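You operate a simulated robot arm through the tools that you are given. There is no shell and no other tool. Be economical: measure what you need, move in short steps, check, and stop when the job is done.

Carry out the task below with a simulated robot arm. There is one attempt and no reset: what you move stays moved.

Task
Bolt down the orange washer with the last bolt from the block.
Fine: tighten it with the socket key from the upper drawer; put the key back in and shut the drawer. Where these are worked on the way, their far stop is far enough and under half their travel is too little: upper drawer.

The check looks at the end state, three seconds after you hand in, the way a careful person would. Anything else that was tipped, shoved, dropped, spilled or broken makes it a failure.

Robot
A 7-joint arm with a four-finger gripper, fixed in place. Base frame: the origin is at the foot of the arm, x ahead of it, y to its left, z up; the work surface is at about z = 0.78. Lengths are in m, angles in degrees, forces in N, time in s.
Its first joint turns from -69.0 to 172.0 degrees. Payload 3.67 kg.
The tool frame sits at the grasp point between the pads (the TCP): z along the fingers, y along the line on which they close. The tips reach 0.028 m beyond it. Largest opening 0.112 m; the body of the gripper starts 0.073 m behind the TCP.
Orientation is that of the tool frame in the base frame, as a unit quaternion [x, y, z, w]. With the fingers straight down and closing along the base's y, the tool's x points along the base's -x, its y along +y and its z along -z.

Tools
- The arm moves only by the tool step_arm. Its argument "deltas" is a list of rows, each an object of numbers (a shift or turn left out is 0, a gripper value left out holds the last): "gripper": the gripper command, from -1 (fully open) to 1 (shut), values between in proportion; "dx", "dy", "dz": the shift along the tool's x, y, z in units of 300 mm (1.0 is 300 mm); "wx", "wy", "wz": the turn, a rotation vector about the tool's x, y, z in units of 45 degrees (1.0 is 45 degrees). In form: [{"gripper": .., "dx": .., "dy": .., "dz": .., "wx": .., "wy": .., "wz": ..}, ...]. A call has 1 to 20 rows; each row is the pose to reach, as a shift and turn from the pose commanded when the call began, along the tool's axes at that moment. A call with a number of a shift or a turn outside -1 to 1 is refused whole. Rows are played at 5 a second. More than 0.05 m and 8.6 degrees between two rows, or a gripper value outside its range, and nothing of the call is played. Where a pose cannot be reached the arm comes as near as it can. A force on the tool above 40 N (or 10 N above the force at the start of the call, whichever is more), or a blocked arm, ends the call early, and 0.2 s more pass. The fingers move at their own pace and stop on an object; they squeeze with about 24 N. The grip force told is the motor's: it shows also when the fingers shut on nothing. Time passes only in rows, and 0.2 s behind the last, so rows that repeat a pose let the fingers close. It gives the time, the measured TCP pose, the force on the tool (base axes), the opening and the grip force at its end, in the units of the frame above (readings bear some noise), with the torque about the TCP (base axes, N m) and any sound that the robot's microphone picked up.
- Cameras (640 x 400 px; columns grow to the right, rows downward): "scene" is fixed at [0.0524, 0.6493, 1.5496]; the picture's right is [-0.92, -0.38, 0.00], its down [-0.18, 0.45, -0.88] and it looks along [0.33, -0.81, -0.48] (base axes); focal length 321 px, centre (320, 200). "wrist" rides on the gripper at [0.06, -0.018, -0.104] in the tool frame; the picture's right is [0.29, 0.96, 0.00], its down [-0.80, 0.24, -0.55] and it looks along [-0.53, 0.16, 0.83] (tool axes); focal length 234 px, centre (320, 200). There is no depth. A picture from a camera that has moved, and an enlarged one, comes with that camera's place and axes in the base frame and with its lens.
- camera(camera): a new picture of that camera. The clock stands still meanwhile.
- move_column(by): slides the trunk up (or, below 0, down) by that many m; the arm rides with it, the base frame stays. It gives what a move gives, with no picture.
- enlarge(camera, box): a new picture of the part [left, top, right, bottom] of that camera's present view, enlarged. The clock stands still meanwhile.
- hand_in(): hands the job in; it is judged then, once.

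Go step by step. Nothing tells you positions but the pictures and the camera data: compare them with the known pose of the tool, close in by small moves and look again before you grip or let go. The budget is 120 turns and 68 pictures, counting those below and the enlarged ones. Unless the task says otherwise, let go and move clear before handing in, and close with one line.

The tools are called as a command line: name --argument value ..., lists and objects as JSON in quotes. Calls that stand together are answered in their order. step_arm: Moves the arm, as the interface text tells. Its arguments: {"type":"object","properties":{"deltas":{"type":"array","items":{"type":"object","properties":{"gripper":{"type":"number"},"dx":{"type":"number"},"dy":{"type":"number"},"dz":{"type":"number"},"wx":{"type":"number"},"wy":{"type":"number"},"wz":{"type":"number"}}}}},"required":["deltas"]} The other tools are called the same way: move_column (by) slides the trunk up or down; camera (camera) takes a picture; enlarge (camera, box) takes an enlarged picture of a part of a camera's view; hand_in () hands the job in.

At the start:

```text
time_s: 0.0
tcp_pos: [0.4384, -0.5878, 1.0843]
ee_rot: [0.0, 1.0, 0.0, 0.0]
ft_force: [-0.8, 0.4, -1.2]
wrist_torque: [0.01, -0.03, -0.01]
opening: 0.1123
gripper_force: 0.0
trunk travel left (down, up): [-0.475, 0.365]
```

scene: 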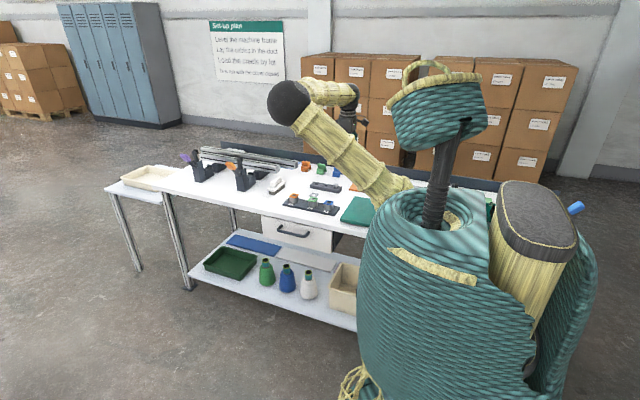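
wrist: 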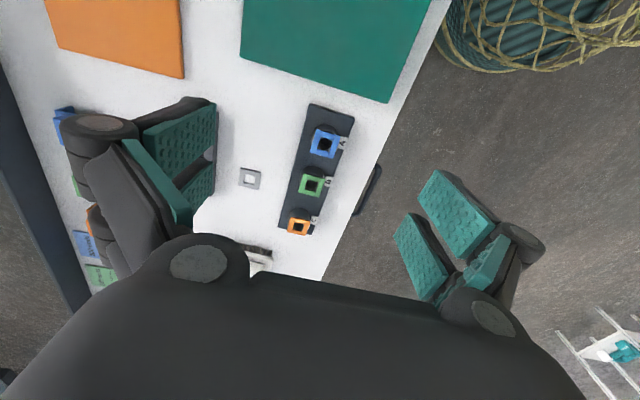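

I see a bench with a dark strip bearing blue, green and orange washers, a drawer beneath, and other parts around. I'll take enlarged views first.

enlarge --camera "scene" --box '[240, 140, 400, 260]'

enlarge --camera "wrist" --box '[200, 90, 400, 290]'

enlarge --camera "scene" --box '[160, 130, 320, 230]'

```text
3.33 times, centred on (320, 200) of scene
camera zoom: at [0.0524, 0.6493, 1.5496], right [-0.92, -0.38, 0.0], down [-0.18, 0.45, -0.88], along [0.33, -0.81, -0.48], focal length 1068 px, centre (320, 200)
```

zoom: 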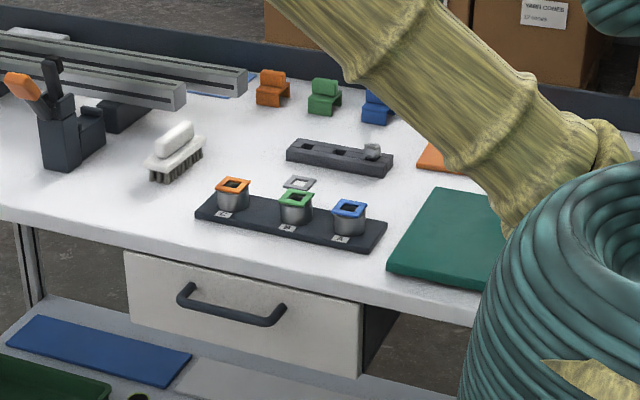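

```text
2.00 times, centred on (300, 190) of wrist
camera zoom: at [0.3796, -0.6073, 1.1866], right [-0.29, 0.96, 0.0], down [0.8, 0.24, 0.55], along [0.53, 0.16, -0.83], focal length 468 px, centre (360, 220)
```

zoom: 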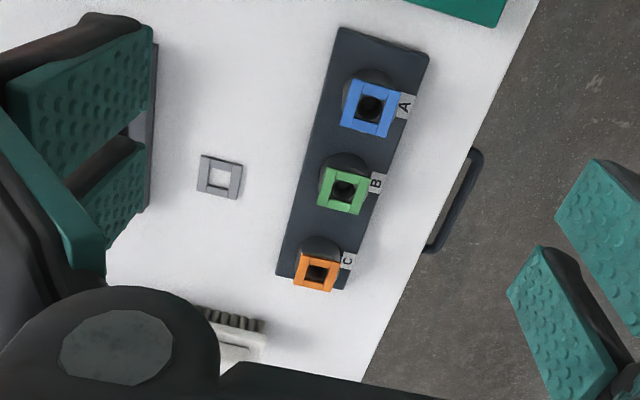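

```text
4.00 times, centred on (240, 180) of scene
camera zoom: at [0.0524, 0.6493, 1.5496], right [-0.92, -0.38, 0.0], down [-0.18, 0.45, -0.88], along [0.33, -0.81, -0.48], focal length 1282 px, centre (640, 280)
```

zoom: 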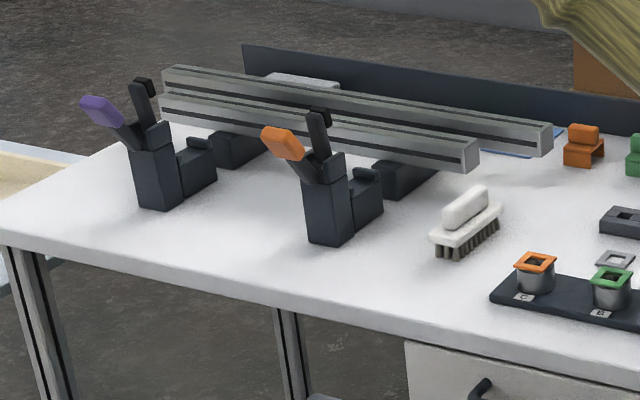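

The bench front runs along x at y≈-0.445. The posts are near y≈-0.56, the block with the last bolt is near (0.55,-0.76), and the drawer handle is near (0.61,-0.41,0.73). I'll move closer to see the block.

step_arm --deltas '[{"gripper": -1, "dx": -0.008, "dy": -0.108, "dz": 0.076}, {"dx": -0.016, "dy": -0.216, "dz": 0.152}, {"dx": -0.024, "dy": -0.324, "dz": 0.228}, {"dx": -0.032, "dy": -0.432, "dz": 0.304}, {"dx": -0.04, "dy": -0.54, "dz": 0.38}]'

camera --camera "wrist"

```text
time_s: 1.2
tcp_pos: [0.4508, -0.753, 0.9675]
ee_rot: [0.0, 1.0, 0.002, -0.001]
ft_force: [0.6, -0.3, 0.5]
wrist_torque: [0.08, 0.01, -0.02]
opening: 0.1119
gripper_force: 0.1
trunk travel left (down, up): [-0.475, 0.365]
```

```text
62 pictures are left
camera wrist: at [0.3918, -0.7724, 1.0707], right [-0.29, 0.96, 0.0], down [0.8, 0.24, 0.55], along [0.53, 0.16, -0.83], focal length 234 px, centre (320, 200)
```

wrist: 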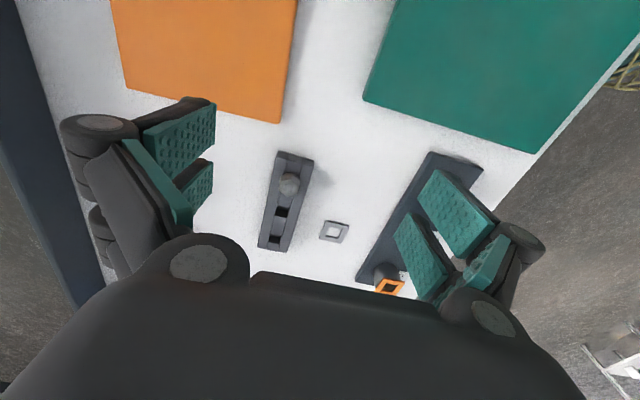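

The bolt stands in the block near (0.536,-0.767). I'll enlarge it.

enlarge --camera "wrist" --box '[240, 140, 340, 260]'

enlarge --camera "scene" --box '[280, 165, 350, 215]'

```text
3.33 times, centred on (290, 200) of wrist
camera zoom: at [0.3918, -0.7724, 1.0707], right [-0.29, 0.96, 0.0], down [0.8, 0.24, 0.55], along [0.53, 0.16, -0.83], focal length 781 px, centre (420, 200)
```

zoom: 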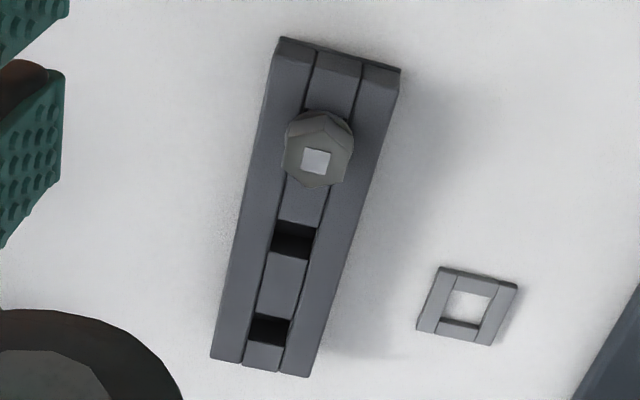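

```text
8.00 times, centred on (315, 190) of scene
camera zoom: at [0.0524, 0.6493, 1.5496], right [-0.92, -0.38, 0.0], down [-0.18, 0.45, -0.88], along [0.33, -0.81, -0.48], focal length 2564 px, centre (360, 280)
```

zoom: 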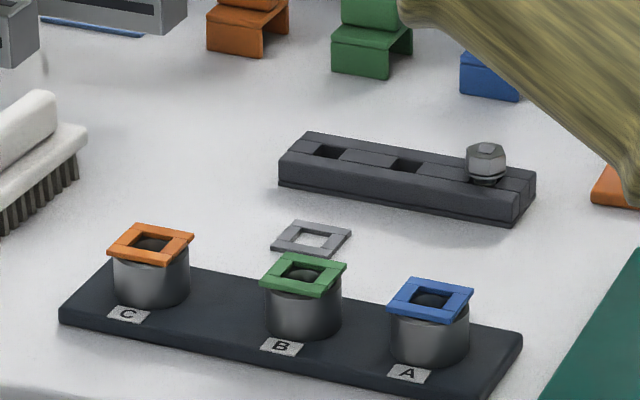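

The bolt has a hex head about 24 mm wide at roughly (0.540,-0.767,0.828). Next I go above it and check.

step_arm --deltas '[{"dx": -0.1, "dy": -0.016, "dz": 0.03}, {"dx": -0.2, "dy": -0.032, "dz": 0.06}, {"dx": -0.297, "dy": -0.047, "dz": 0.1}, {"dx": -0.297, "dy": -0.047, "dz": 0.142}]'

camera --camera "wrist"

```text
time_s: 2.2
tcp_pos: [0.5409, -0.7651, 0.9277]
ee_rot: [0.001, 1.0, 0.0, 0.001]
ft_force: [0.3, 0.7, -0.6]
wrist_torque: [0.0, -0.01, -0.01]
opening: 0.112
gripper_force: 0.1
trunk travel left (down, up): [-0.475, 0.365]
```

```text
59 pictures are left
camera wrist: at [0.4819, -0.7841, 1.0293], right [-0.29, 0.96, 0.0], down [0.8, 0.24, 0.55], along [0.53, 0.16, -0.83], focal length 234 px, centre (320, 200)
```

wrist: 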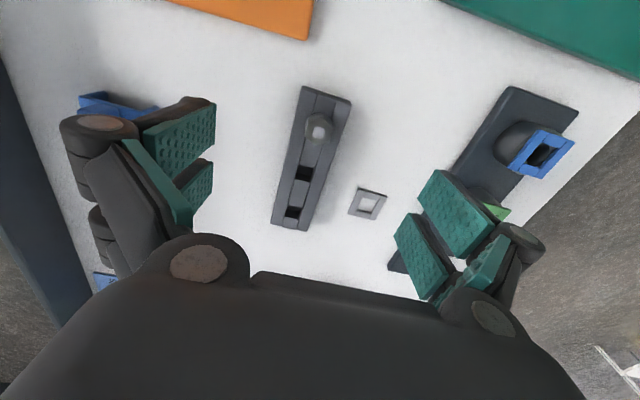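

enlarge --camera "wrist" --box '[270, 90, 370, 170]'

```text
5.00 times, centred on (320, 130) of wrist
camera zoom: at [0.4819, -0.7841, 1.0293], right [-0.29, 0.96, 0.0], down [0.8, 0.24, 0.55], along [0.53, 0.16, -0.83], focal length 1171 px, centre (320, 550)
```

zoom: 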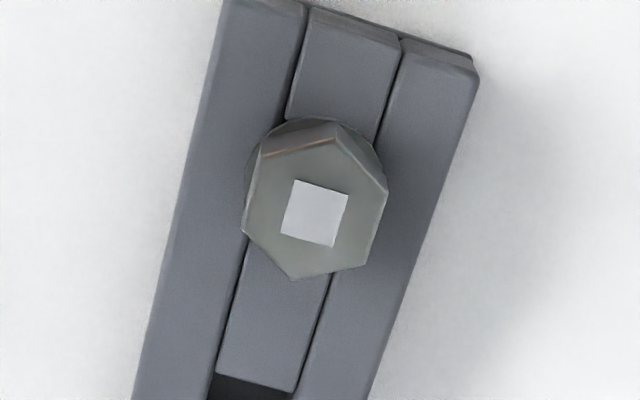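

The head sits under the TCP with its flats facing ±y. I'll descend until the tips are just above the block, then close gently and check.

step_arm --deltas '[{"dx": -0.002, "dy": -0.004, "dz": 0.1}, {"dx": -0.002, "dy": -0.004, "dz": 0.2}, {"dx": -0.002, "dy": -0.004, "dz": 0.26}, {"dx": -0.002, "dy": -0.004, "dz": 0.29}, {"dx": -0.002, "dy": -0.004, "dz": 0.29}]'

enlarge --camera "wrist" --box '[220, 90, 420, 215]'

enlarge --camera "scene" --box '[290, 150, 370, 200]'

```text
time_s: 3.4
tcp_pos: [0.5399, -0.7668, 0.84]
ee_rot: [0.0, 1.0, 0.0, 0.0]
ft_force: [1.1, -0.2, -0.8]
wrist_torque: [0.0, -0.02, 0.02]
opening: 0.1119
gripper_force: 0.1
trunk travel left (down, up): [-0.475, 0.365]
```

```text
3.20 times, centred on (320, 152) of wrist
camera zoom: at [0.4811, -0.7857, 0.9421], right [-0.29, 0.96, 0.0], down [0.8, 0.24, 0.55], along [0.53, 0.16, -0.83], focal length 749 px, centre (320, 352)
```

zoom: 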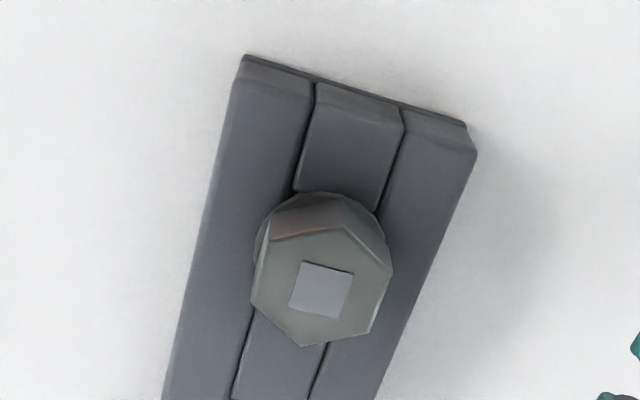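

```text
8.00 times, centred on (330, 175) of scene
camera zoom: at [0.0524, 0.6493, 1.5496], right [-0.92, -0.38, 0.0], down [-0.18, 0.45, -0.88], along [0.33, -0.81, -0.48], focal length 2564 px, centre (240, 400)
```

zoom: 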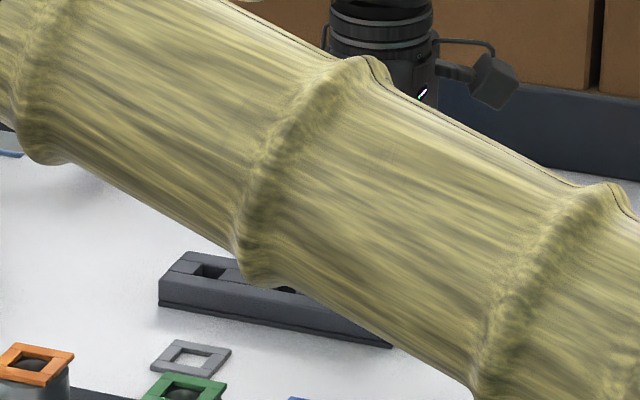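

The head top is at z≈0.829 with the tips at 0.812, so the fingers bracket the head. Closing now.

step_arm --deltas '[{"gripper": 0.3}, {"gripper": 0.6}, {"gripper": 1}, {"gripper": 1}, {"gripper": 1}]'

step_arm --deltas '[{"dz": -0.05}, {"dz": -0.1}, {"dz": -0.18}, {"dz": -0.26}, {"dz": -0.3}]'

camera --camera "wrist"

enlarge --camera "scene" --box '[280, 130, 400, 220]'

```text
time_s: 4.6
tcp_pos: [0.5405, -0.7656, 0.8401]
ee_rot: [0.0, 1.0, 0.0, 0.0]
ft_force: [-0.2, 0.8, 0.6]
wrist_torque: [0.02, -0.01, -0.03]
opening: 0.0237
gripper_force: 24.6
trunk travel left (down, up): [-0.475, 0.365]
```

```text
time_s: 5.8
tcp_pos: [0.5389, -0.7667, 0.9295]
ee_rot: [0.0, 1.0, 0.002, 0.0]
ft_force: [-0.3, 0.2, -0.3]
wrist_torque: [0.01, 0.02, 0.03]
opening: 0.0235
gripper_force: 24.2
trunk travel left (down, up): [-0.475, 0.365]
```

```text
55 pictures are left
camera wrist: at [0.4809, -0.7852, 1.0326], right [-0.29, 0.96, 0.0], down [0.8, 0.24, 0.55], along [0.53, 0.16, -0.83], focal length 234 px, centre (320, 200)
```

wrist: 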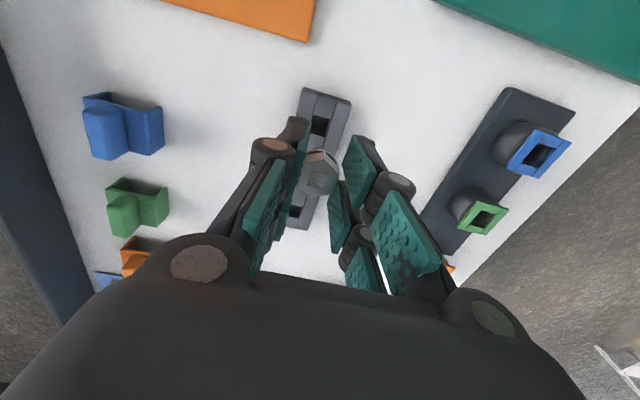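

```text
4.44 times, centred on (340, 175) of scene
camera zoom: at [0.0524, 0.6493, 1.5496], right [-0.92, -0.38, 0.0], down [-0.18, 0.45, -0.88], along [0.33, -0.81, -0.48], focal length 1425 px, centre (231, 311)
```

zoom: 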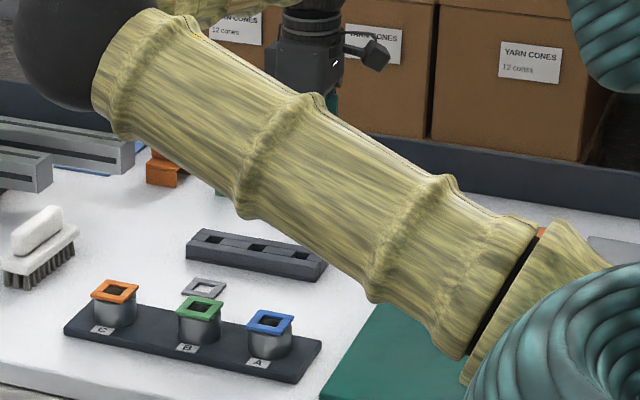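

The bolt is held. Triangulating, I get the orange washer top at ≈(0.681,-0.5625,0.825); I'll go well above it and look.

step_arm --deltas '[{"dz": -0.1}, {"dx": -0.08, "dy": 0.12, "dz": -0.16}, {"dx": -0.16, "dy": 0.24, "dz": -0.16}, {"dx": -0.24, "dy": 0.36, "dz": -0.16}, {"dx": -0.32, "dy": 0.47, "dz": -0.16}, {"dx": -0.4, "dy": 0.58, "dz": -0.16}, {"dx": -0.473, "dy": 0.68, "dz": -0.16}, {"dx": -0.473, "dy": 0.68, "dz": -0.16}]'

camera --camera "wrist"

enlarge --camera "scene" --box '[250, 130, 370, 220]'

```text
time_s: 7.6
tcp_pos: [0.6828, -0.5645, 0.9784]
ee_rot: [0.001, 1.0, 0.001, 0.0]
ft_force: [-0.4, 0.0, -0.2]
wrist_torque: [-0.03, 0.02, -0.02]
opening: 0.0234
gripper_force: 23.9
trunk travel left (down, up): [-0.475, 0.365]
```

```text
53 pictures are left
camera wrist: at [0.6243, -0.5822, 1.0811], right [-0.29, 0.96, 0.0], down [0.8, 0.24, 0.55], along [0.53, 0.16, -0.83], focal length 234 px, centre (320, 200)
```

wrist: 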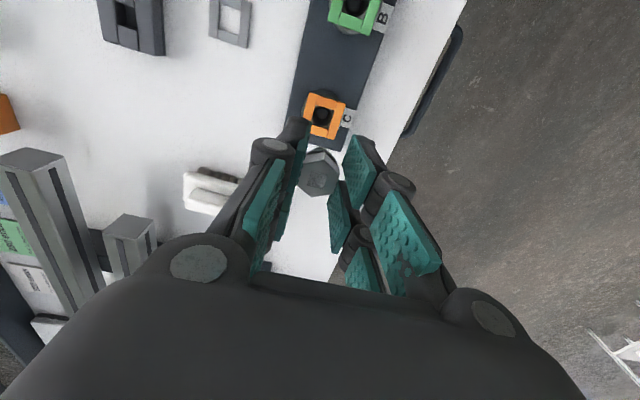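

```text
4.44 times, centred on (310, 175) of scene
camera zoom: at [0.0524, 0.6493, 1.5496], right [-0.92, -0.38, 0.0], down [-0.18, 0.45, -0.88], along [0.33, -0.81, -0.48], focal length 1425 px, centre (364, 311)
```

zoom: 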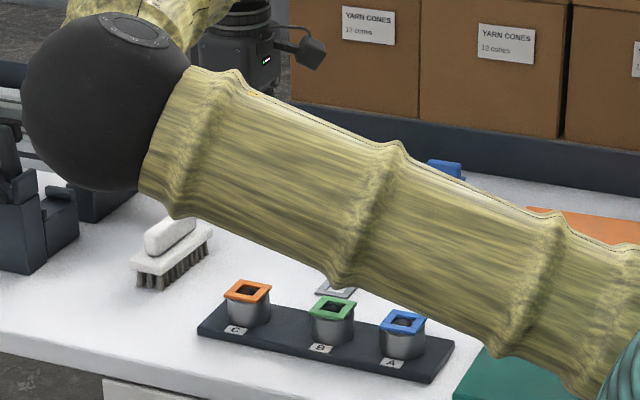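

enlarge --camera "wrist" --box '[280, 80, 380, 200]'

```text
3.33 times, centred on (330, 140) of wrist
camera zoom: at [0.6243, -0.5822, 1.0811], right [-0.29, 0.96, 0.0], down [0.8, 0.24, 0.55], along [0.53, 0.16, -0.83], focal length 781 px, centre (287, 400)
```

zoom: 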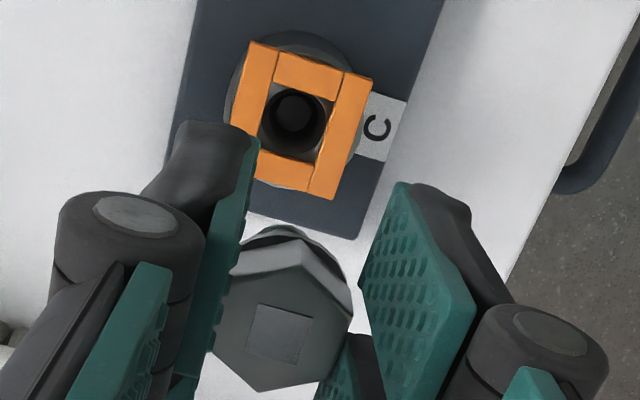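

The washer hole sits about 4–5 mm +y of the bolt axis. I'll correct that and lower most of the way before rechecking.

step_arm --deltas '[{"dy": 0.015, "dz": 0.08}, {"dy": 0.015, "dz": 0.16}, {"dy": 0.015, "dz": 0.23}, {"dy": 0.015, "dz": 0.25}, {"dy": 0.015, "dz": 0.25}]'

enlarge --camera "wrist" --box '[270, 90, 370, 210]'

enlarge --camera "scene" --box '[260, 150, 340, 210]'

```text
time_s: 8.8
tcp_pos: [0.6831, -0.5578, 0.9041]
ee_rot: [0.0, 1.0, 0.0, 0.0]
ft_force: [-0.9, 0.3, -0.9]
wrist_torque: [0.02, 0.01, 0.02]
opening: 0.0237
gripper_force: 23.9
trunk travel left (down, up): [-0.475, 0.365]
```

```text
3.33 times, centred on (320, 150) of wrist
camera zoom: at [0.6245, -0.5769, 1.0064], right [-0.29, 0.96, 0.0], down [0.8, 0.24, 0.55], along [0.53, 0.16, -0.83], focal length 781 px, centre (320, 367)
```

zoom: 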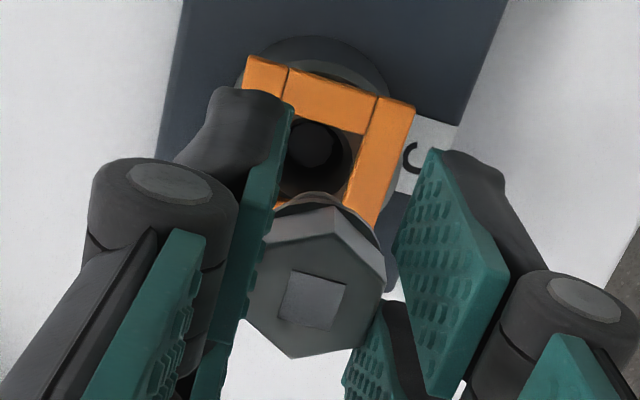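

```text
6.67 times, centred on (300, 180) of scene
camera zoom: at [0.0524, 0.6493, 1.5496], right [-0.92, -0.38, 0.0], down [-0.18, 0.45, -0.88], along [0.33, -0.81, -0.48], focal length 2137 px, centre (453, 333)
```

zoom: 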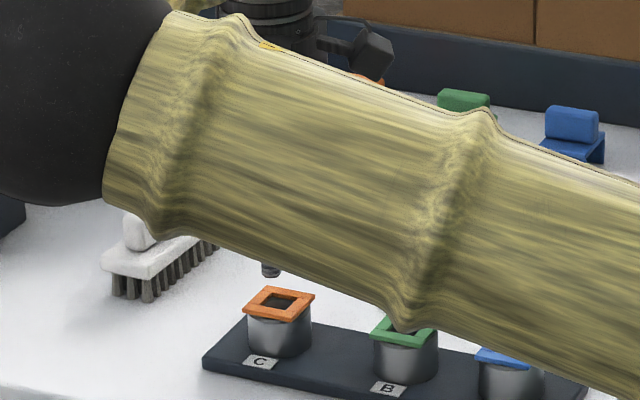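

enlarge --camera "scene" --box '[284, 182, 316, 206]'

```text
16.00 times, centred on (300, 194) of scene
camera zoom: at [0.0524, 0.6493, 1.5496], right [-0.92, -0.38, 0.0], down [-0.18, 0.45, -0.88], along [0.33, -0.81, -0.48], focal length 5129 px, centre (640, 296)
```

zoom: 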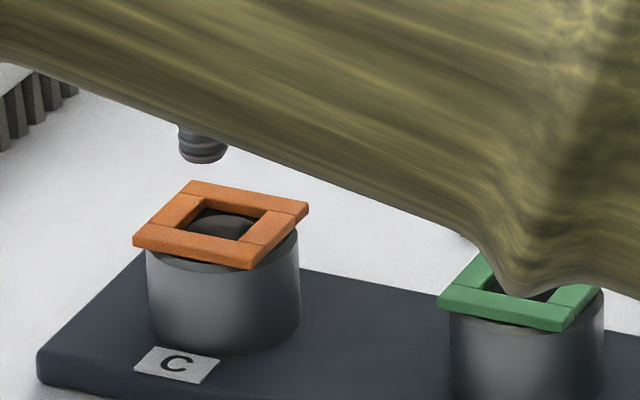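

In the scene view the shaft tip is visible, and both cameras together say the bolt should shift about −3.4 mm in x and −1.5 mm in y. I'll correct and recheck a bit lower.

step_arm --deltas '[{"dx": 0.0113, "dy": -0.005, "dz": 0.0}, {"dx": 0.0113, "dy": -0.005, "dz": 0.03}, {"dx": 0.0113, "dy": -0.005, "dz": 0.03}]'

enlarge --camera "scene" --box '[284, 182, 316, 206]'

enlarge --camera "wrist" --box '[270, 90, 370, 210]'

```text
time_s: 9.6
tcp_pos: [0.6798, -0.5594, 0.8964]
ee_rot: [0.0, 1.0, 0.0, 0.0]
ft_force: [0.3, -0.3, -1.2]
wrist_torque: [-0.01, 0.0, -0.01]
opening: 0.0234
gripper_force: 23.7
trunk travel left (down, up): [-0.475, 0.365]
```

```text
16.00 times, centred on (300, 194) of scene
camera zoom: at [0.0524, 0.6493, 1.5496], right [-0.92, -0.38, 0.0], down [-0.18, 0.45, -0.88], along [0.33, -0.81, -0.48], focal length 5129 px, centre (640, 296)
```

zoom: 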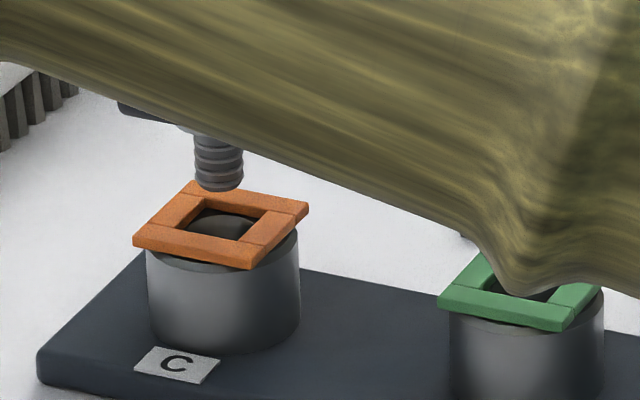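

```text
3.33 times, centred on (320, 150) of wrist
camera zoom: at [0.6201, -0.5783, 0.9971], right [-0.29, 0.96, 0.0], down [0.8, 0.24, 0.55], along [0.53, 0.16, -0.83], focal length 781 px, centre (320, 367)
```

zoom: 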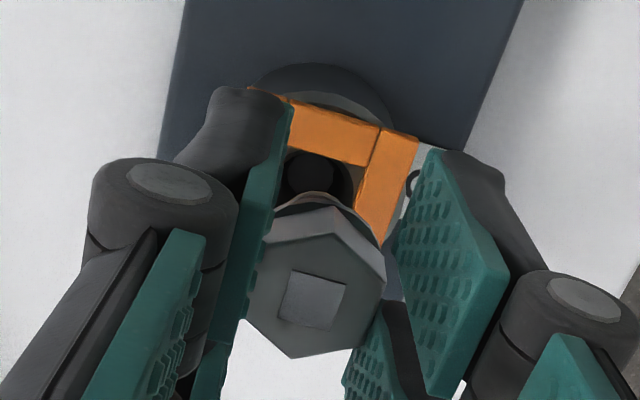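

Aligned in both views. Lowering the tip into the washer hole.

step_arm --deltas '[{"dz": 0.02}, {"dz": 0.04}, {"dz": 0.06}, {"dz": 0.06}]'

enlarge --camera "scene" --box '[284, 182, 316, 206]'

```text
time_s: 10.6
tcp_pos: [0.6777, -0.559, 0.8765]
ee_rot: [0.0, 1.0, 0.0, 0.0]
ft_force: [0.5, -0.3, -0.4]
wrist_torque: [-0.01, 0.0, -0.05]
opening: 0.0232
gripper_force: 24.2
trunk travel left (down, up): [-0.475, 0.365]
```

```text
16.00 times, centred on (300, 194) of scene
camera zoom: at [0.0524, 0.6493, 1.5496], right [-0.92, -0.38, 0.0], down [-0.18, 0.45, -0.88], along [0.33, -0.81, -0.48], focal length 5129 px, centre (640, 296)
```

zoom: 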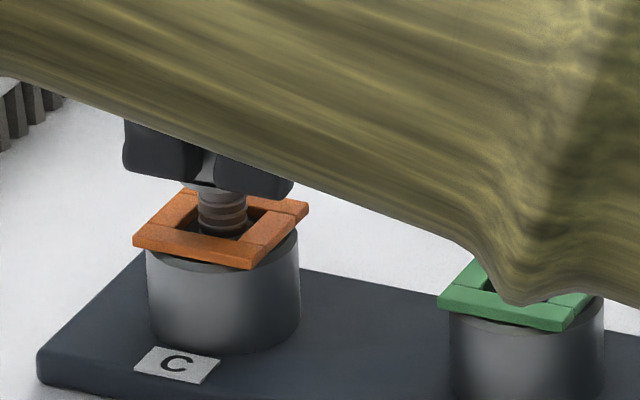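

The tip has entered the washer hole with no contact. Continuing down slowly.

step_arm --deltas '[{"dz": 0.01}, {"dz": 0.02}, {"dz": 0.03}, {"dz": 0.03}]'

enlarge --camera "scene" --box '[284, 182, 316, 206]'

```text
time_s: 11.6
tcp_pos: [0.6777, -0.5585, 0.8696]
ee_rot: [0.001, 1.0, -0.001, 0.002]
ft_force: [1.3, -5.3, 15.4]
wrist_torque: [-0.14, 0.18, -0.05]
opening: 0.0234
gripper_force: 23.9
trunk travel left (down, up): [-0.475, 0.365]
```

```text
16.00 times, centred on (300, 194) of scene
camera zoom: at [0.0524, 0.6493, 1.5496], right [-0.92, -0.38, 0.0], down [-0.18, 0.45, -0.88], along [0.33, -0.81, -0.48], focal length 5129 px, centre (640, 296)
```

zoom: 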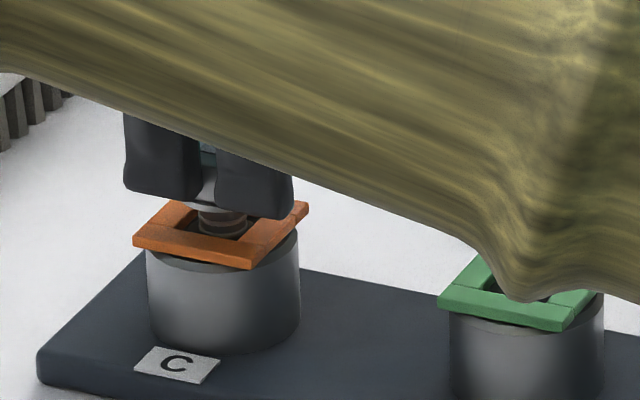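

There is light contact (15 N), and the side force and torque suggest the rim is touching on the −x/+y side. I'll back off slightly, shift +x/−y and retry.

step_arm --deltas '[{"dz": -0.015}, {"dx": -0.005, "dy": -0.005, "dz": -0.015}, {"dx": -0.005, "dy": -0.005, "dz": -0.005}, {"dx": -0.005, "dy": -0.005, "dz": 0.003}, {"dx": -0.005, "dy": -0.005, "dz": 0.01}, {"dx": -0.005, "dy": -0.005, "dz": 0.01}]'

enlarge --camera "wrist" --box '[270, 90, 370, 210]'

```text
time_s: 13.0
tcp_pos: [0.6801, -0.5595, 0.8667]
ee_rot: [-0.001, 1.0, -0.001, 0.002]
ft_force: [-1.0, 5.4, 17.4]
wrist_torque: [0.2, -0.12, 0.0]
opening: 0.0237
gripper_force: 24.2
trunk travel left (down, up): [-0.475, 0.365]
```

```text
3.33 times, centred on (320, 150) of wrist
camera zoom: at [0.6217, -0.5781, 0.9692], right [-0.29, 0.96, 0.0], down [0.8, 0.24, 0.56], along [0.53, 0.16, -0.83], focal length 781 px, centre (320, 367)
```

zoom: 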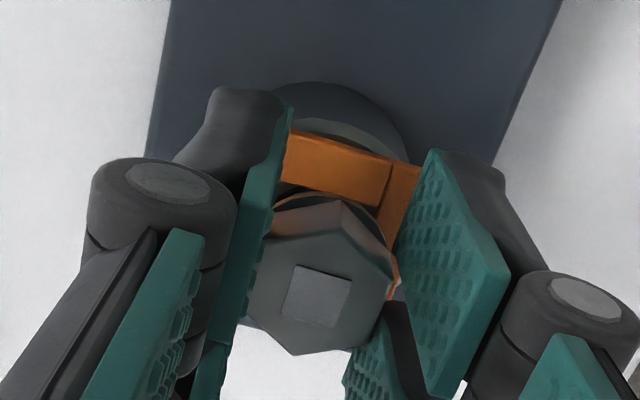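

The side force reversed, so the true centre is halfway. Shifting back half and continuing down.

step_arm --deltas '[{"dz": -0.01}, {"dx": 0.0022, "dy": 0.0025, "dz": -0.01}, {"dx": 0.0022, "dy": 0.0025, "dz": 0.0}, {"dx": 0.0022, "dy": 0.0025, "dz": 0.007}, {"dx": 0.0022, "dy": 0.0025, "dz": 0.014}, {"dx": 0.0022, "dy": 0.0025, "dz": 0.014}]'

enlarge --camera "scene" --box '[284, 182, 316, 206]'

```text
time_s: 14.4
tcp_pos: [0.6796, -0.5592, 0.8624]
ee_rot: [0.0, 1.0, -0.001, -0.001]
ft_force: [3.7, -0.9, 17.7]
wrist_torque: [0.01, -0.2, -0.03]
opening: 0.0233
gripper_force: 24.3
trunk travel left (down, up): [-0.475, 0.365]
```

```text
16.00 times, centred on (300, 194) of scene
camera zoom: at [0.0524, 0.6493, 1.5496], right [-0.92, -0.38, 0.0], down [-0.18, 0.45, -0.88], along [0.33, -0.81, -0.48], focal length 5129 px, centre (640, 296)
```

zoom: 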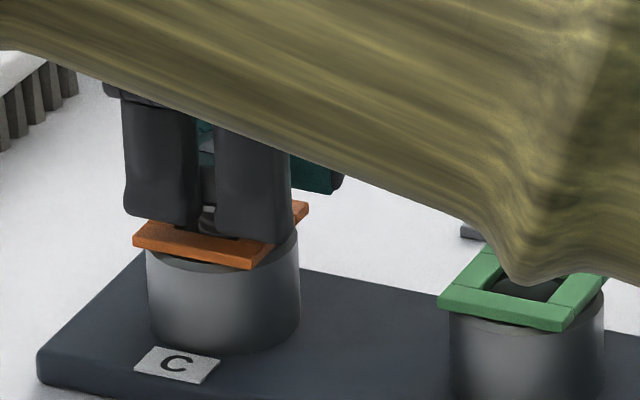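

step_arm --deltas '[{"dz": -0.006}, {"dx": -0.0025, "dy": 0.0, "dz": -0.006}, {"dx": -0.0025, "dy": 0.0, "dz": 0.003}, {"dx": -0.0025, "dy": 0.0, "dz": 0.008}, {"dx": -0.0025, "dy": 0.0, "dz": 0.008}]'

enlarge --camera "scene" --box '[288, 186, 304, 198]'

```text
time_s: 15.6
tcp_pos: [0.6793, -0.5592, 0.8577]
ee_rot: [0.0, 1.0, -0.001, -0.001]
ft_force: [-5.0, 0.7, 17.6]
wrist_torque: [0.1, 0.0, 0.02]
opening: 0.0232
gripper_force: 23.5
trunk travel left (down, up): [-0.475, 0.365]
```

```text
16.00 times, centred on (296, 192) of scene
camera zoom: at [0.0524, 0.6493, 1.5496], right [-0.92, -0.38, 0.0], down [-0.18, 0.45, -0.88], along [0.33, -0.81, -0.48], focal length 5129 px, centre (704, 328)
```

zoom: 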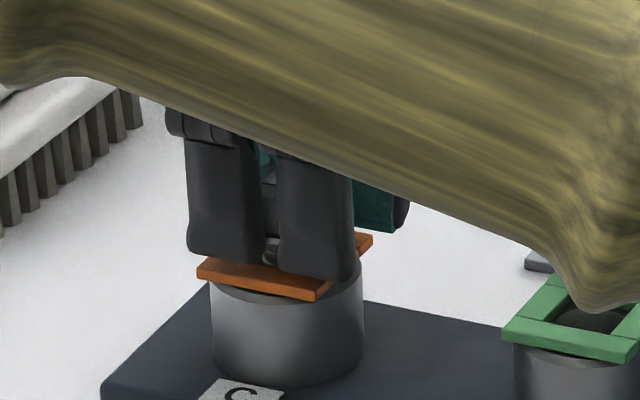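

The fingertips are about at washer level and the bolt is well in. I'll unload the side force, release and look.

step_arm --deltas '[{"dx": 0.0012, "dz": -0.005}, {"dx": 0.0012, "dz": -0.005, "gripper": 0.7}, {"dx": 0.0012, "dz": -0.005, "gripper": 0.3}, {"dx": 0.0012, "dz": -0.01, "gripper": 0}, {"dx": 0.0012, "dz": -0.1}, {"dx": 0.0012, "dz": -0.2}, {"dx": 0.0012, "dz": -0.25}]'

enlarge --camera "wrist" --box '[270, 90, 370, 210]'

enlarge --camera "scene" --box '[284, 182, 316, 206]'

```text
time_s: 17.2
tcp_pos: [0.679, -0.5598, 0.9348]
ee_rot: [-0.001, 1.0, 0.0, -0.001]
ft_force: [0.8, 0.8, -0.4]
wrist_torque: [0.03, 0.04, 0.01]
opening: 0.0561
gripper_force: 0.1
trunk travel left (down, up): [-0.475, 0.365]
```

```text
3.33 times, centred on (320, 150) of wrist
camera zoom: at [0.6201, -0.5781, 1.0364], right [-0.29, 0.96, 0.0], down [0.8, 0.24, 0.55], along [0.53, 0.16, -0.83], focal length 781 px, centre (320, 367)
```

zoom: 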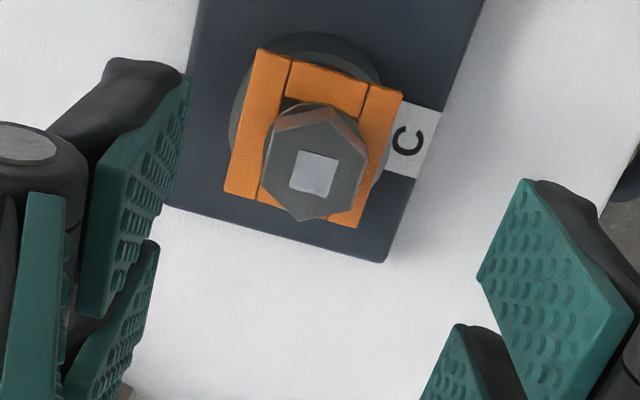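

```text
16.00 times, centred on (300, 194) of scene
camera zoom: at [0.0524, 0.6493, 1.5496], right [-0.92, -0.38, 0.0], down [-0.18, 0.45, -0.88], along [0.33, -0.81, -0.48], focal length 5129 px, centre (640, 296)
```

zoom: 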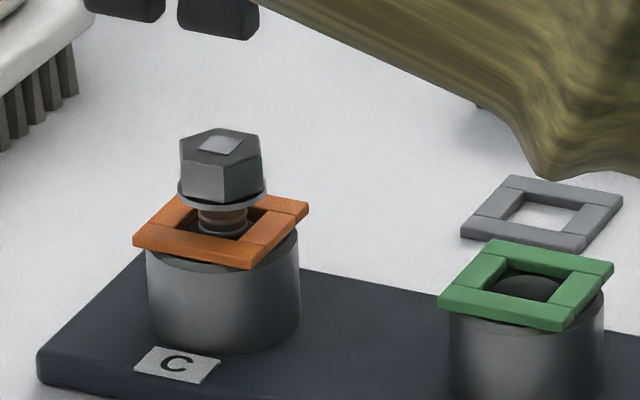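

The bolt is upright in post C through the orange washer, ready to be tightened. Now I'll inspect the drawer handle.

step_arm --deltas '[{"dz": -0.1}, {"dx": 0.06, "dy": 0.13, "dz": -0.1}, {"dx": 0.13, "dy": 0.26, "dz": -0.1, "gripper": 0}, {"dx": 0.2, "dy": 0.4, "dz": -0.1}, {"dx": 0.263, "dy": 0.533, "dz": -0.05}]'

camera --camera "wrist"

enlarge --camera "scene" --box '[250, 180, 350, 260]'

```text
time_s: 18.4
tcp_pos: [0.5669, -0.4314, 0.8274]
ee_rot: [0.013, 0.992, 0.006, -0.123]
ft_force: [-0.9, -0.4, -0.2]
wrist_torque: [0.0, -0.1, -0.03]
opening: 0.0559
gripper_force: 0.1
trunk travel left (down, up): [-0.475, 0.365]
stopped in row 5: the arm was blocked; the commanded pose is now the measured one
```

```text
38 pictures are left
camera wrist: at [0.5346, -0.4508, 0.9399], right [-0.25, 0.96, 0.08], down [0.91, 0.21, 0.34], along [0.32, 0.16, -0.94], focal length 234 px, centre (320, 200)
```

wrist: 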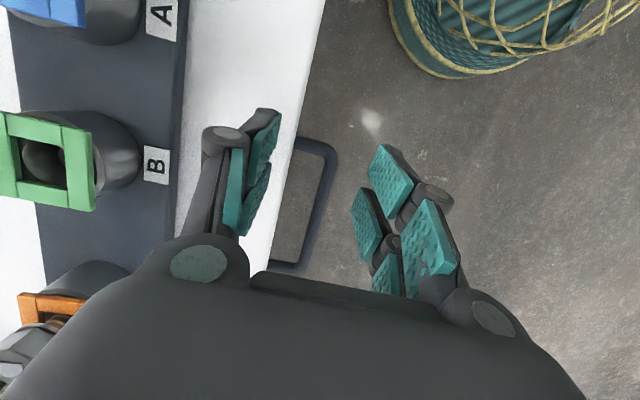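

```text
5.00 times, centred on (300, 220) of scene
camera zoom: at [0.0524, 0.6493, 1.5496], right [-0.92, -0.38, 0.0], down [-0.18, 0.45, -0.88], along [0.33, -0.81, -0.48], focal length 1603 px, centre (420, 100)
```

zoom: 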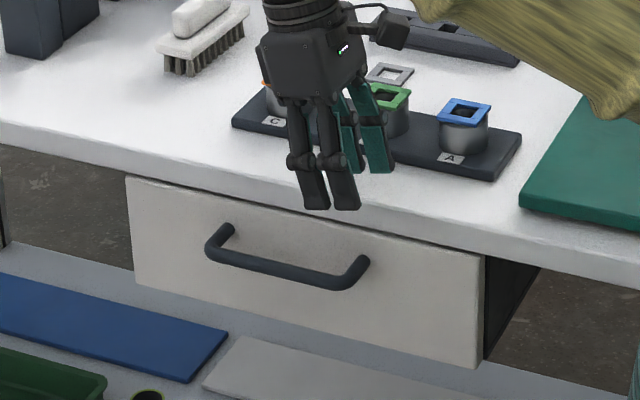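

The arm got blocked partway and tilted by 14°, but nothing was touched. I'll raise the trunk to give the arm a better shape, then straighten the tool.

move_column --by 0.15

step_arm --deltas '[{"wy": -0.1}, {"wy": -0.2}, {"wy": -0.314}, {"wy": -0.314}]'

```text
time_s: 20.1
tcp_pos: [0.5682, -0.43, 0.9749]
ee_rot: [0.012, 0.992, 0.005, -0.123]
ft_force: [0.5, 0.8, -0.1]
wrist_torque: [0.01, 0.01, -0.02]
opening: 0.0561
gripper_force: 0.1
trunk travel left (down, up): [-0.625, 0.215]
```

```text
time_s: 21.1
tcp_pos: [0.5606, -0.4377, 0.9622]
ee_rot: [0.024, 1.0, 0.009, -0.01]
ft_force: [-0.9, 0.1, -0.1]
wrist_torque: [0.0, 0.01, 0.03]
opening: 0.0561
gripper_force: 0.0
trunk travel left (down, up): [-0.625, 0.215]
```

step_arm --deltas '[{"wx": 0.023, "wy": -0.025, "wz": -0.061, "gripper": 0.464}, {"dx": -0.1, "dy": 0.05, "dz": 0.1, "wx": 0.023, "wy": -0.025, "wz": -0.061}, {"dx": -0.198, "dy": 0.092, "dz": 0.2, "wx": 0.023, "wy": -0.025, "wz": -0.061}, {"dx": -0.198, "dy": 0.092, "dz": 0.3, "wx": 0.023, "wy": -0.025, "wz": -0.061}, {"dx": -0.198, "dy": 0.092, "dz": 0.3, "wx": 0.023, "wy": -0.025, "wz": -0.061}]'

camera --camera "wrist"

```text
time_s: 22.3
tcp_pos: [0.6288, -0.402, 0.8861]
ee_rot: [-0.012, 1.0, -0.007, 0.01]
ft_force: [-0.5, 0.4, -0.1]
wrist_torque: [-0.03, -0.01, 0.01]
opening: 0.0301
gripper_force: 0.1
trunk travel left (down, up): [-0.625, 0.215]
```

```text
36 pictures are left
camera wrist: at [0.5685, -0.4214, 0.9874], right [-0.31, 0.95, -0.02], down [0.78, 0.27, 0.57], along [0.54, 0.16, -0.82], focal length 234 px, centre (320, 200)
```

wrist: 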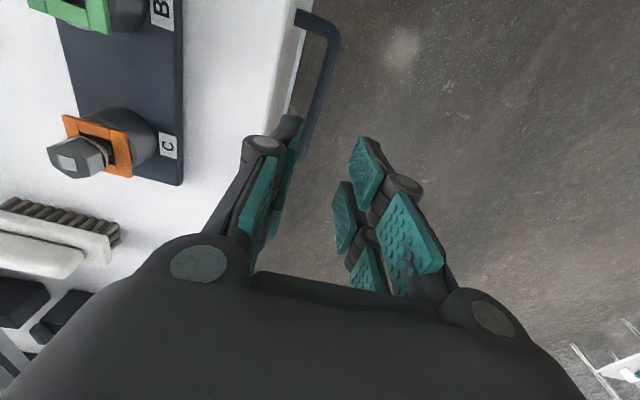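

The bar runs at y≈-0.4095, z≈0.72. I'll align on it and lower part way, then check in the scene view.

step_arm --deltas '[{"dy": -0.024, "dz": 0.1, "wx": -0.018, "wy": 0.025, "wz": 0.03}, {"dy": -0.024, "dz": 0.2, "wx": -0.018, "wy": 0.025, "wz": 0.03}, {"dy": -0.024, "dz": 0.3, "wx": -0.018, "wy": 0.025, "wz": 0.03}, {"dy": -0.024, "dz": 0.38, "wx": -0.018, "wy": 0.025, "wz": 0.03}, {"dy": -0.024, "dz": 0.38, "wx": -0.018, "wy": 0.025, "wz": 0.03}]'

enlarge --camera "scene" --box '[250, 180, 350, 260]'

enlarge --camera "wrist" --box '[220, 0, 420, 150]'

```text
time_s: 23.5
tcp_pos: [0.6318, -0.4132, 0.773]
ee_rot: [0.001, 1.0, 0.001, -0.001]
ft_force: [0.2, -0.1, -0.2]
wrist_torque: [0.0, 0.01, 0.0]
opening: 0.0302
gripper_force: 0.0
trunk travel left (down, up): [-0.625, 0.215]
```

```text
5.00 times, centred on (300, 220) of scene
camera zoom: at [0.0524, 0.6493, 1.5496], right [-0.92, -0.38, 0.0], down [-0.18, 0.45, -0.88], along [0.33, -0.81, -0.48], focal length 1603 px, centre (420, 100)
```

zoom: 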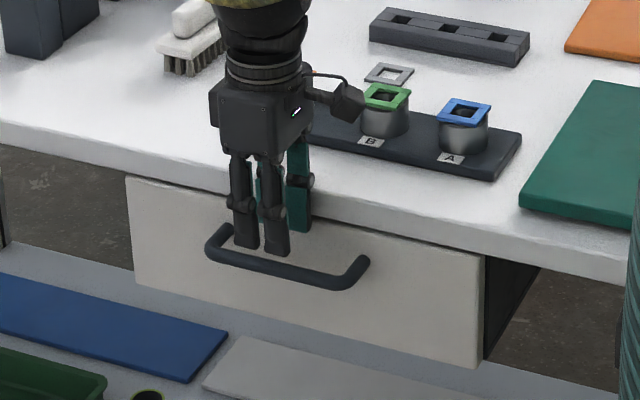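

```text
2.67 times, centred on (320, 75) of wrist
camera zoom: at [0.5719, -0.4323, 0.8744], right [-0.29, 0.96, 0.0], down [0.8, 0.24, 0.55], along [0.53, 0.16, -0.83], focal length 624 px, centre (320, 533)
```

zoom: 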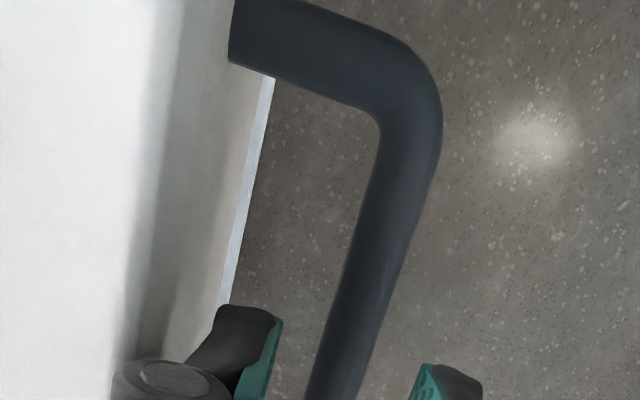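

The bar lies between the fingers. Lowering and gripping.

step_arm --deltas '[{"dy": 0.006, "dz": 0.05}, {"dy": 0.006, "dz": 0.1}, {"dy": 0.006, "dz": 0.145}, {"dy": 0.006, "dz": 0.145}, {"dy": 0.006, "dz": 0.145, "gripper": 1}, {"dy": 0.006, "dz": 0.145}, {"dy": 0.006, "dz": 0.145}]'

enlarge --camera "scene" --box '[250, 180, 350, 260]'

```text
time_s: 25.1
tcp_pos: [0.6313, -0.4107, 0.7293]
ee_rot: [0.001, 1.0, 0.002, 0.0]
ft_force: [0.3, -1.0, 1.2]
wrist_torque: [-0.06, -0.52, -1.47]
opening: 0.0135
gripper_force: 44.8
trunk travel left (down, up): [-0.625, 0.215]
```

```text
5.00 times, centred on (300, 220) of scene
camera zoom: at [0.0524, 0.6493, 1.5496], right [-0.92, -0.38, 0.0], down [-0.18, 0.45, -0.88], along [0.33, -0.81, -0.48], focal length 1603 px, centre (420, 100)
```

zoom: 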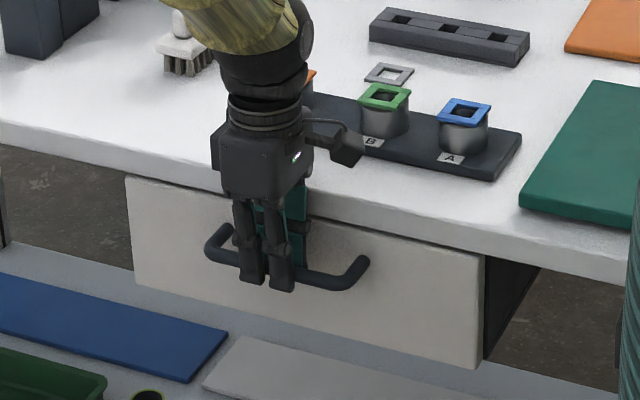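

Gripped on the bar. Pulling the drawer out in +y.

step_arm --deltas '[{"dy": 0.03}, {"dy": 0.08}, {"dy": 0.14}, {"dy": 0.2}, {"dy": 0.27}, {"dy": 0.34}, {"dy": 0.34}]'

camera --camera "scene"

```text
time_s: 26.7
tcp_pos: [0.6312, -0.3086, 0.7297]
ee_rot: [0.0, 1.0, 0.0, 0.0]
ft_force: [-0.6, 1.5, 21.2]
wrist_torque: [-0.01, -0.36, -1.5]
opening: 0.0135
gripper_force: 45.6
trunk travel left (down, up): [-0.625, 0.215]
```

```text
32 pictures are left
```

scene: 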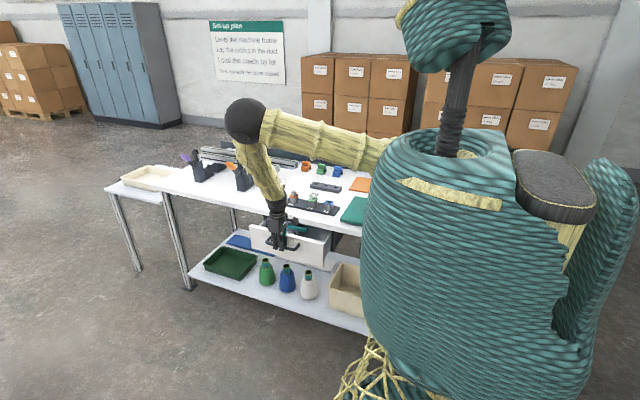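

The drawer moved 0.10 m. Pulling further towards its stop.

step_arm --deltas '[{"dy": 0.07}, {"dy": 0.14}, {"dy": 0.21}, {"dy": 0.28}, {"dy": 0.35}, {"dy": 0.42}, {"dy": 0.5}, {"dy": 0.5}]'

enlarge --camera "scene" --box '[220, 160, 380, 280]'

```text
time_s: 28.5
tcp_pos: [0.6309, -0.1586, 0.7293]
ee_rot: [0.0, 1.0, 0.0, -0.001]
ft_force: [4.6, 1.2, -12.4]
wrist_torque: [0.01, -0.63, -1.41]
opening: 0.0135
gripper_force: 45.0
trunk travel left (down, up): [-0.625, 0.215]
```

```text
3.33 times, centred on (300, 220) of scene
camera zoom: at [0.0524, 0.6493, 1.5496], right [-0.92, -0.38, 0.0], down [-0.18, 0.45, -0.88], along [0.33, -0.81, -0.48], focal length 1068 px, centre (387, 133)
```

zoom: 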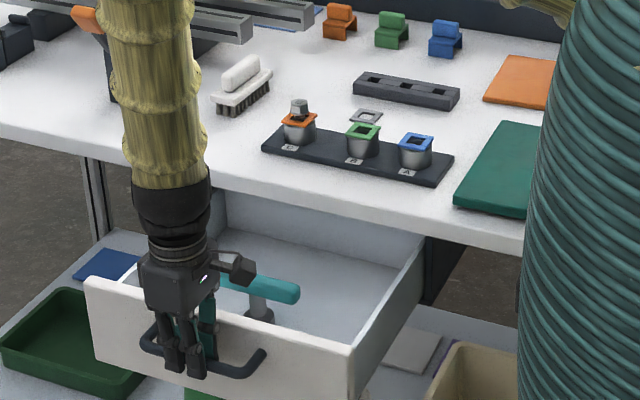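

The drawer is 0.25 m out and a teal-handled key is visible inside. I'll pull on until the stop.

step_arm --deltas '[{"dy": 0.05}, {"dy": 0.1}, {"dy": 0.15}, {"dy": 0.2}, {"dy": 0.25}, {"dy": 0.3}]'

```text
time_s: 29.1
tcp_pos: [0.6302, -0.1393, 0.7291]
ee_rot: [0.003, 1.0, -0.005, 0.001]
ft_force: [1.4, -20.8, -12.0]
wrist_torque: [-0.13, -0.47, -0.8]
opening: 0.0134
gripper_force: 44.9
trunk travel left (down, up): [-0.625, 0.215]
stopped in row 2: the force on the tool passed its limit at 50 N (the readings are from after the stop); the commanded pose is now the measured one
```

The far stop is reached at about 0.27 m of travel. Letting go, rising and looking at the key.

step_arm --deltas '[{"dy": -0.006}, {"dy": -0.006, "gripper": 0.464}, {"dy": -0.006}, {"dy": -0.006, "dz": -0.1}, {"dy": -0.006, "dz": -0.22}, {"dy": -0.006, "dz": -0.36}, {"dy": -0.1, "dz": -0.48}, {"dx": 0.1, "dy": -0.2, "dz": -0.55, "gripper": -0.2}, {"dx": 0.2, "dy": -0.3, "dz": -0.55}, {"dx": 0.2, "dy": -0.3, "dz": -0.55}]'

camera --camera "wrist"

enlarge --camera "scene" --box '[220, 160, 380, 280]'

```text
time_s: 30.7
tcp_pos: [0.5776, -0.1731, 0.7874]
ee_rot: [0.018, 0.997, 0.007, -0.076]
ft_force: [-0.5, 0.4, 0.0]
wrist_torque: [0.03, -0.02, 0.01]
opening: 0.0641
gripper_force: 0.1
trunk travel left (down, up): [-0.625, 0.215]
stopped in row 8: the arm was blocked; the commanded pose is now the measured one
```

```text
30 pictures are left
camera wrist: at [0.5345, -0.1921, 0.8968], right [-0.25, 0.97, 0.06], down [0.88, 0.2, 0.43], along [0.4, 0.16, -0.9], focal length 234 px, centre (320, 200)
```

wrist: 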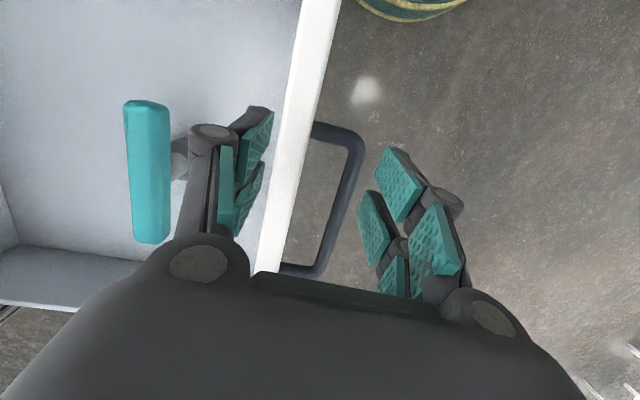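

```text
3.33 times, centred on (300, 220) of scene
camera zoom: at [0.0524, 0.6493, 1.5496], right [-0.92, -0.38, 0.0], down [-0.18, 0.45, -0.88], along [0.33, -0.81, -0.48], focal length 1068 px, centre (387, 133)
```

zoom: 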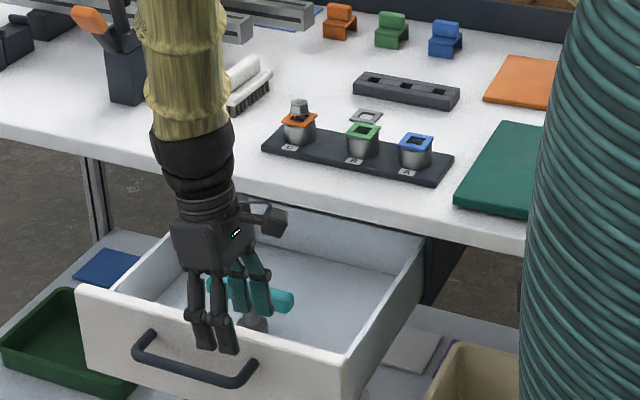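

The tool hit a workspace limit again and tilted. Raising the trunk helps, so I'll raise it to the top, straighten and look at the T-key standing in the drawer.

move_column --by 0.21

step_arm --deltas '[{"wy": -0.1, "wz": -0.02, "wx": 0.01}, {"wy": -0.194, "wz": -0.046, "wx": 0.018}, {"wy": -0.194, "wz": -0.046, "wx": 0.018}, {"wy": -0.194, "wz": -0.046, "wx": 0.018}]'

camera --camera "wrist"

```text
time_s: 33.0
tcp_pos: [0.579, -0.1733, 0.9979]
ee_rot: [0.017, 0.997, 0.007, -0.075]
ft_force: [0.5, 0.5, 0.2]
wrist_torque: [-0.01, -0.04, 0.04]
opening: 0.0671
gripper_force: 0.1
trunk travel left (down, up): [-0.835, 0.005]
```

```text
time_s: 34.0
tcp_pos: [0.5748, -0.1725, 0.9943]
ee_rot: [0.0, 1.0, 0.001, -0.002]
ft_force: [-0.8, -0.9, 0.4]
wrist_torque: [-0.01, -0.04, 0.0]
opening: 0.0672
gripper_force: 0.1
trunk travel left (down, up): [-0.835, 0.005]
```

```text
28 pictures are left
camera wrist: at [0.5166, -0.1927, 1.0965], right [-0.29, 0.96, 0.0], down [0.8, 0.24, 0.55], along [0.53, 0.16, -0.84], focal length 234 px, centre (320, 200)
```

wrist: 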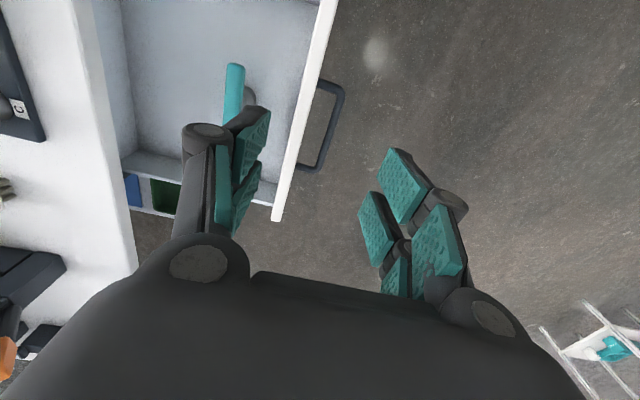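

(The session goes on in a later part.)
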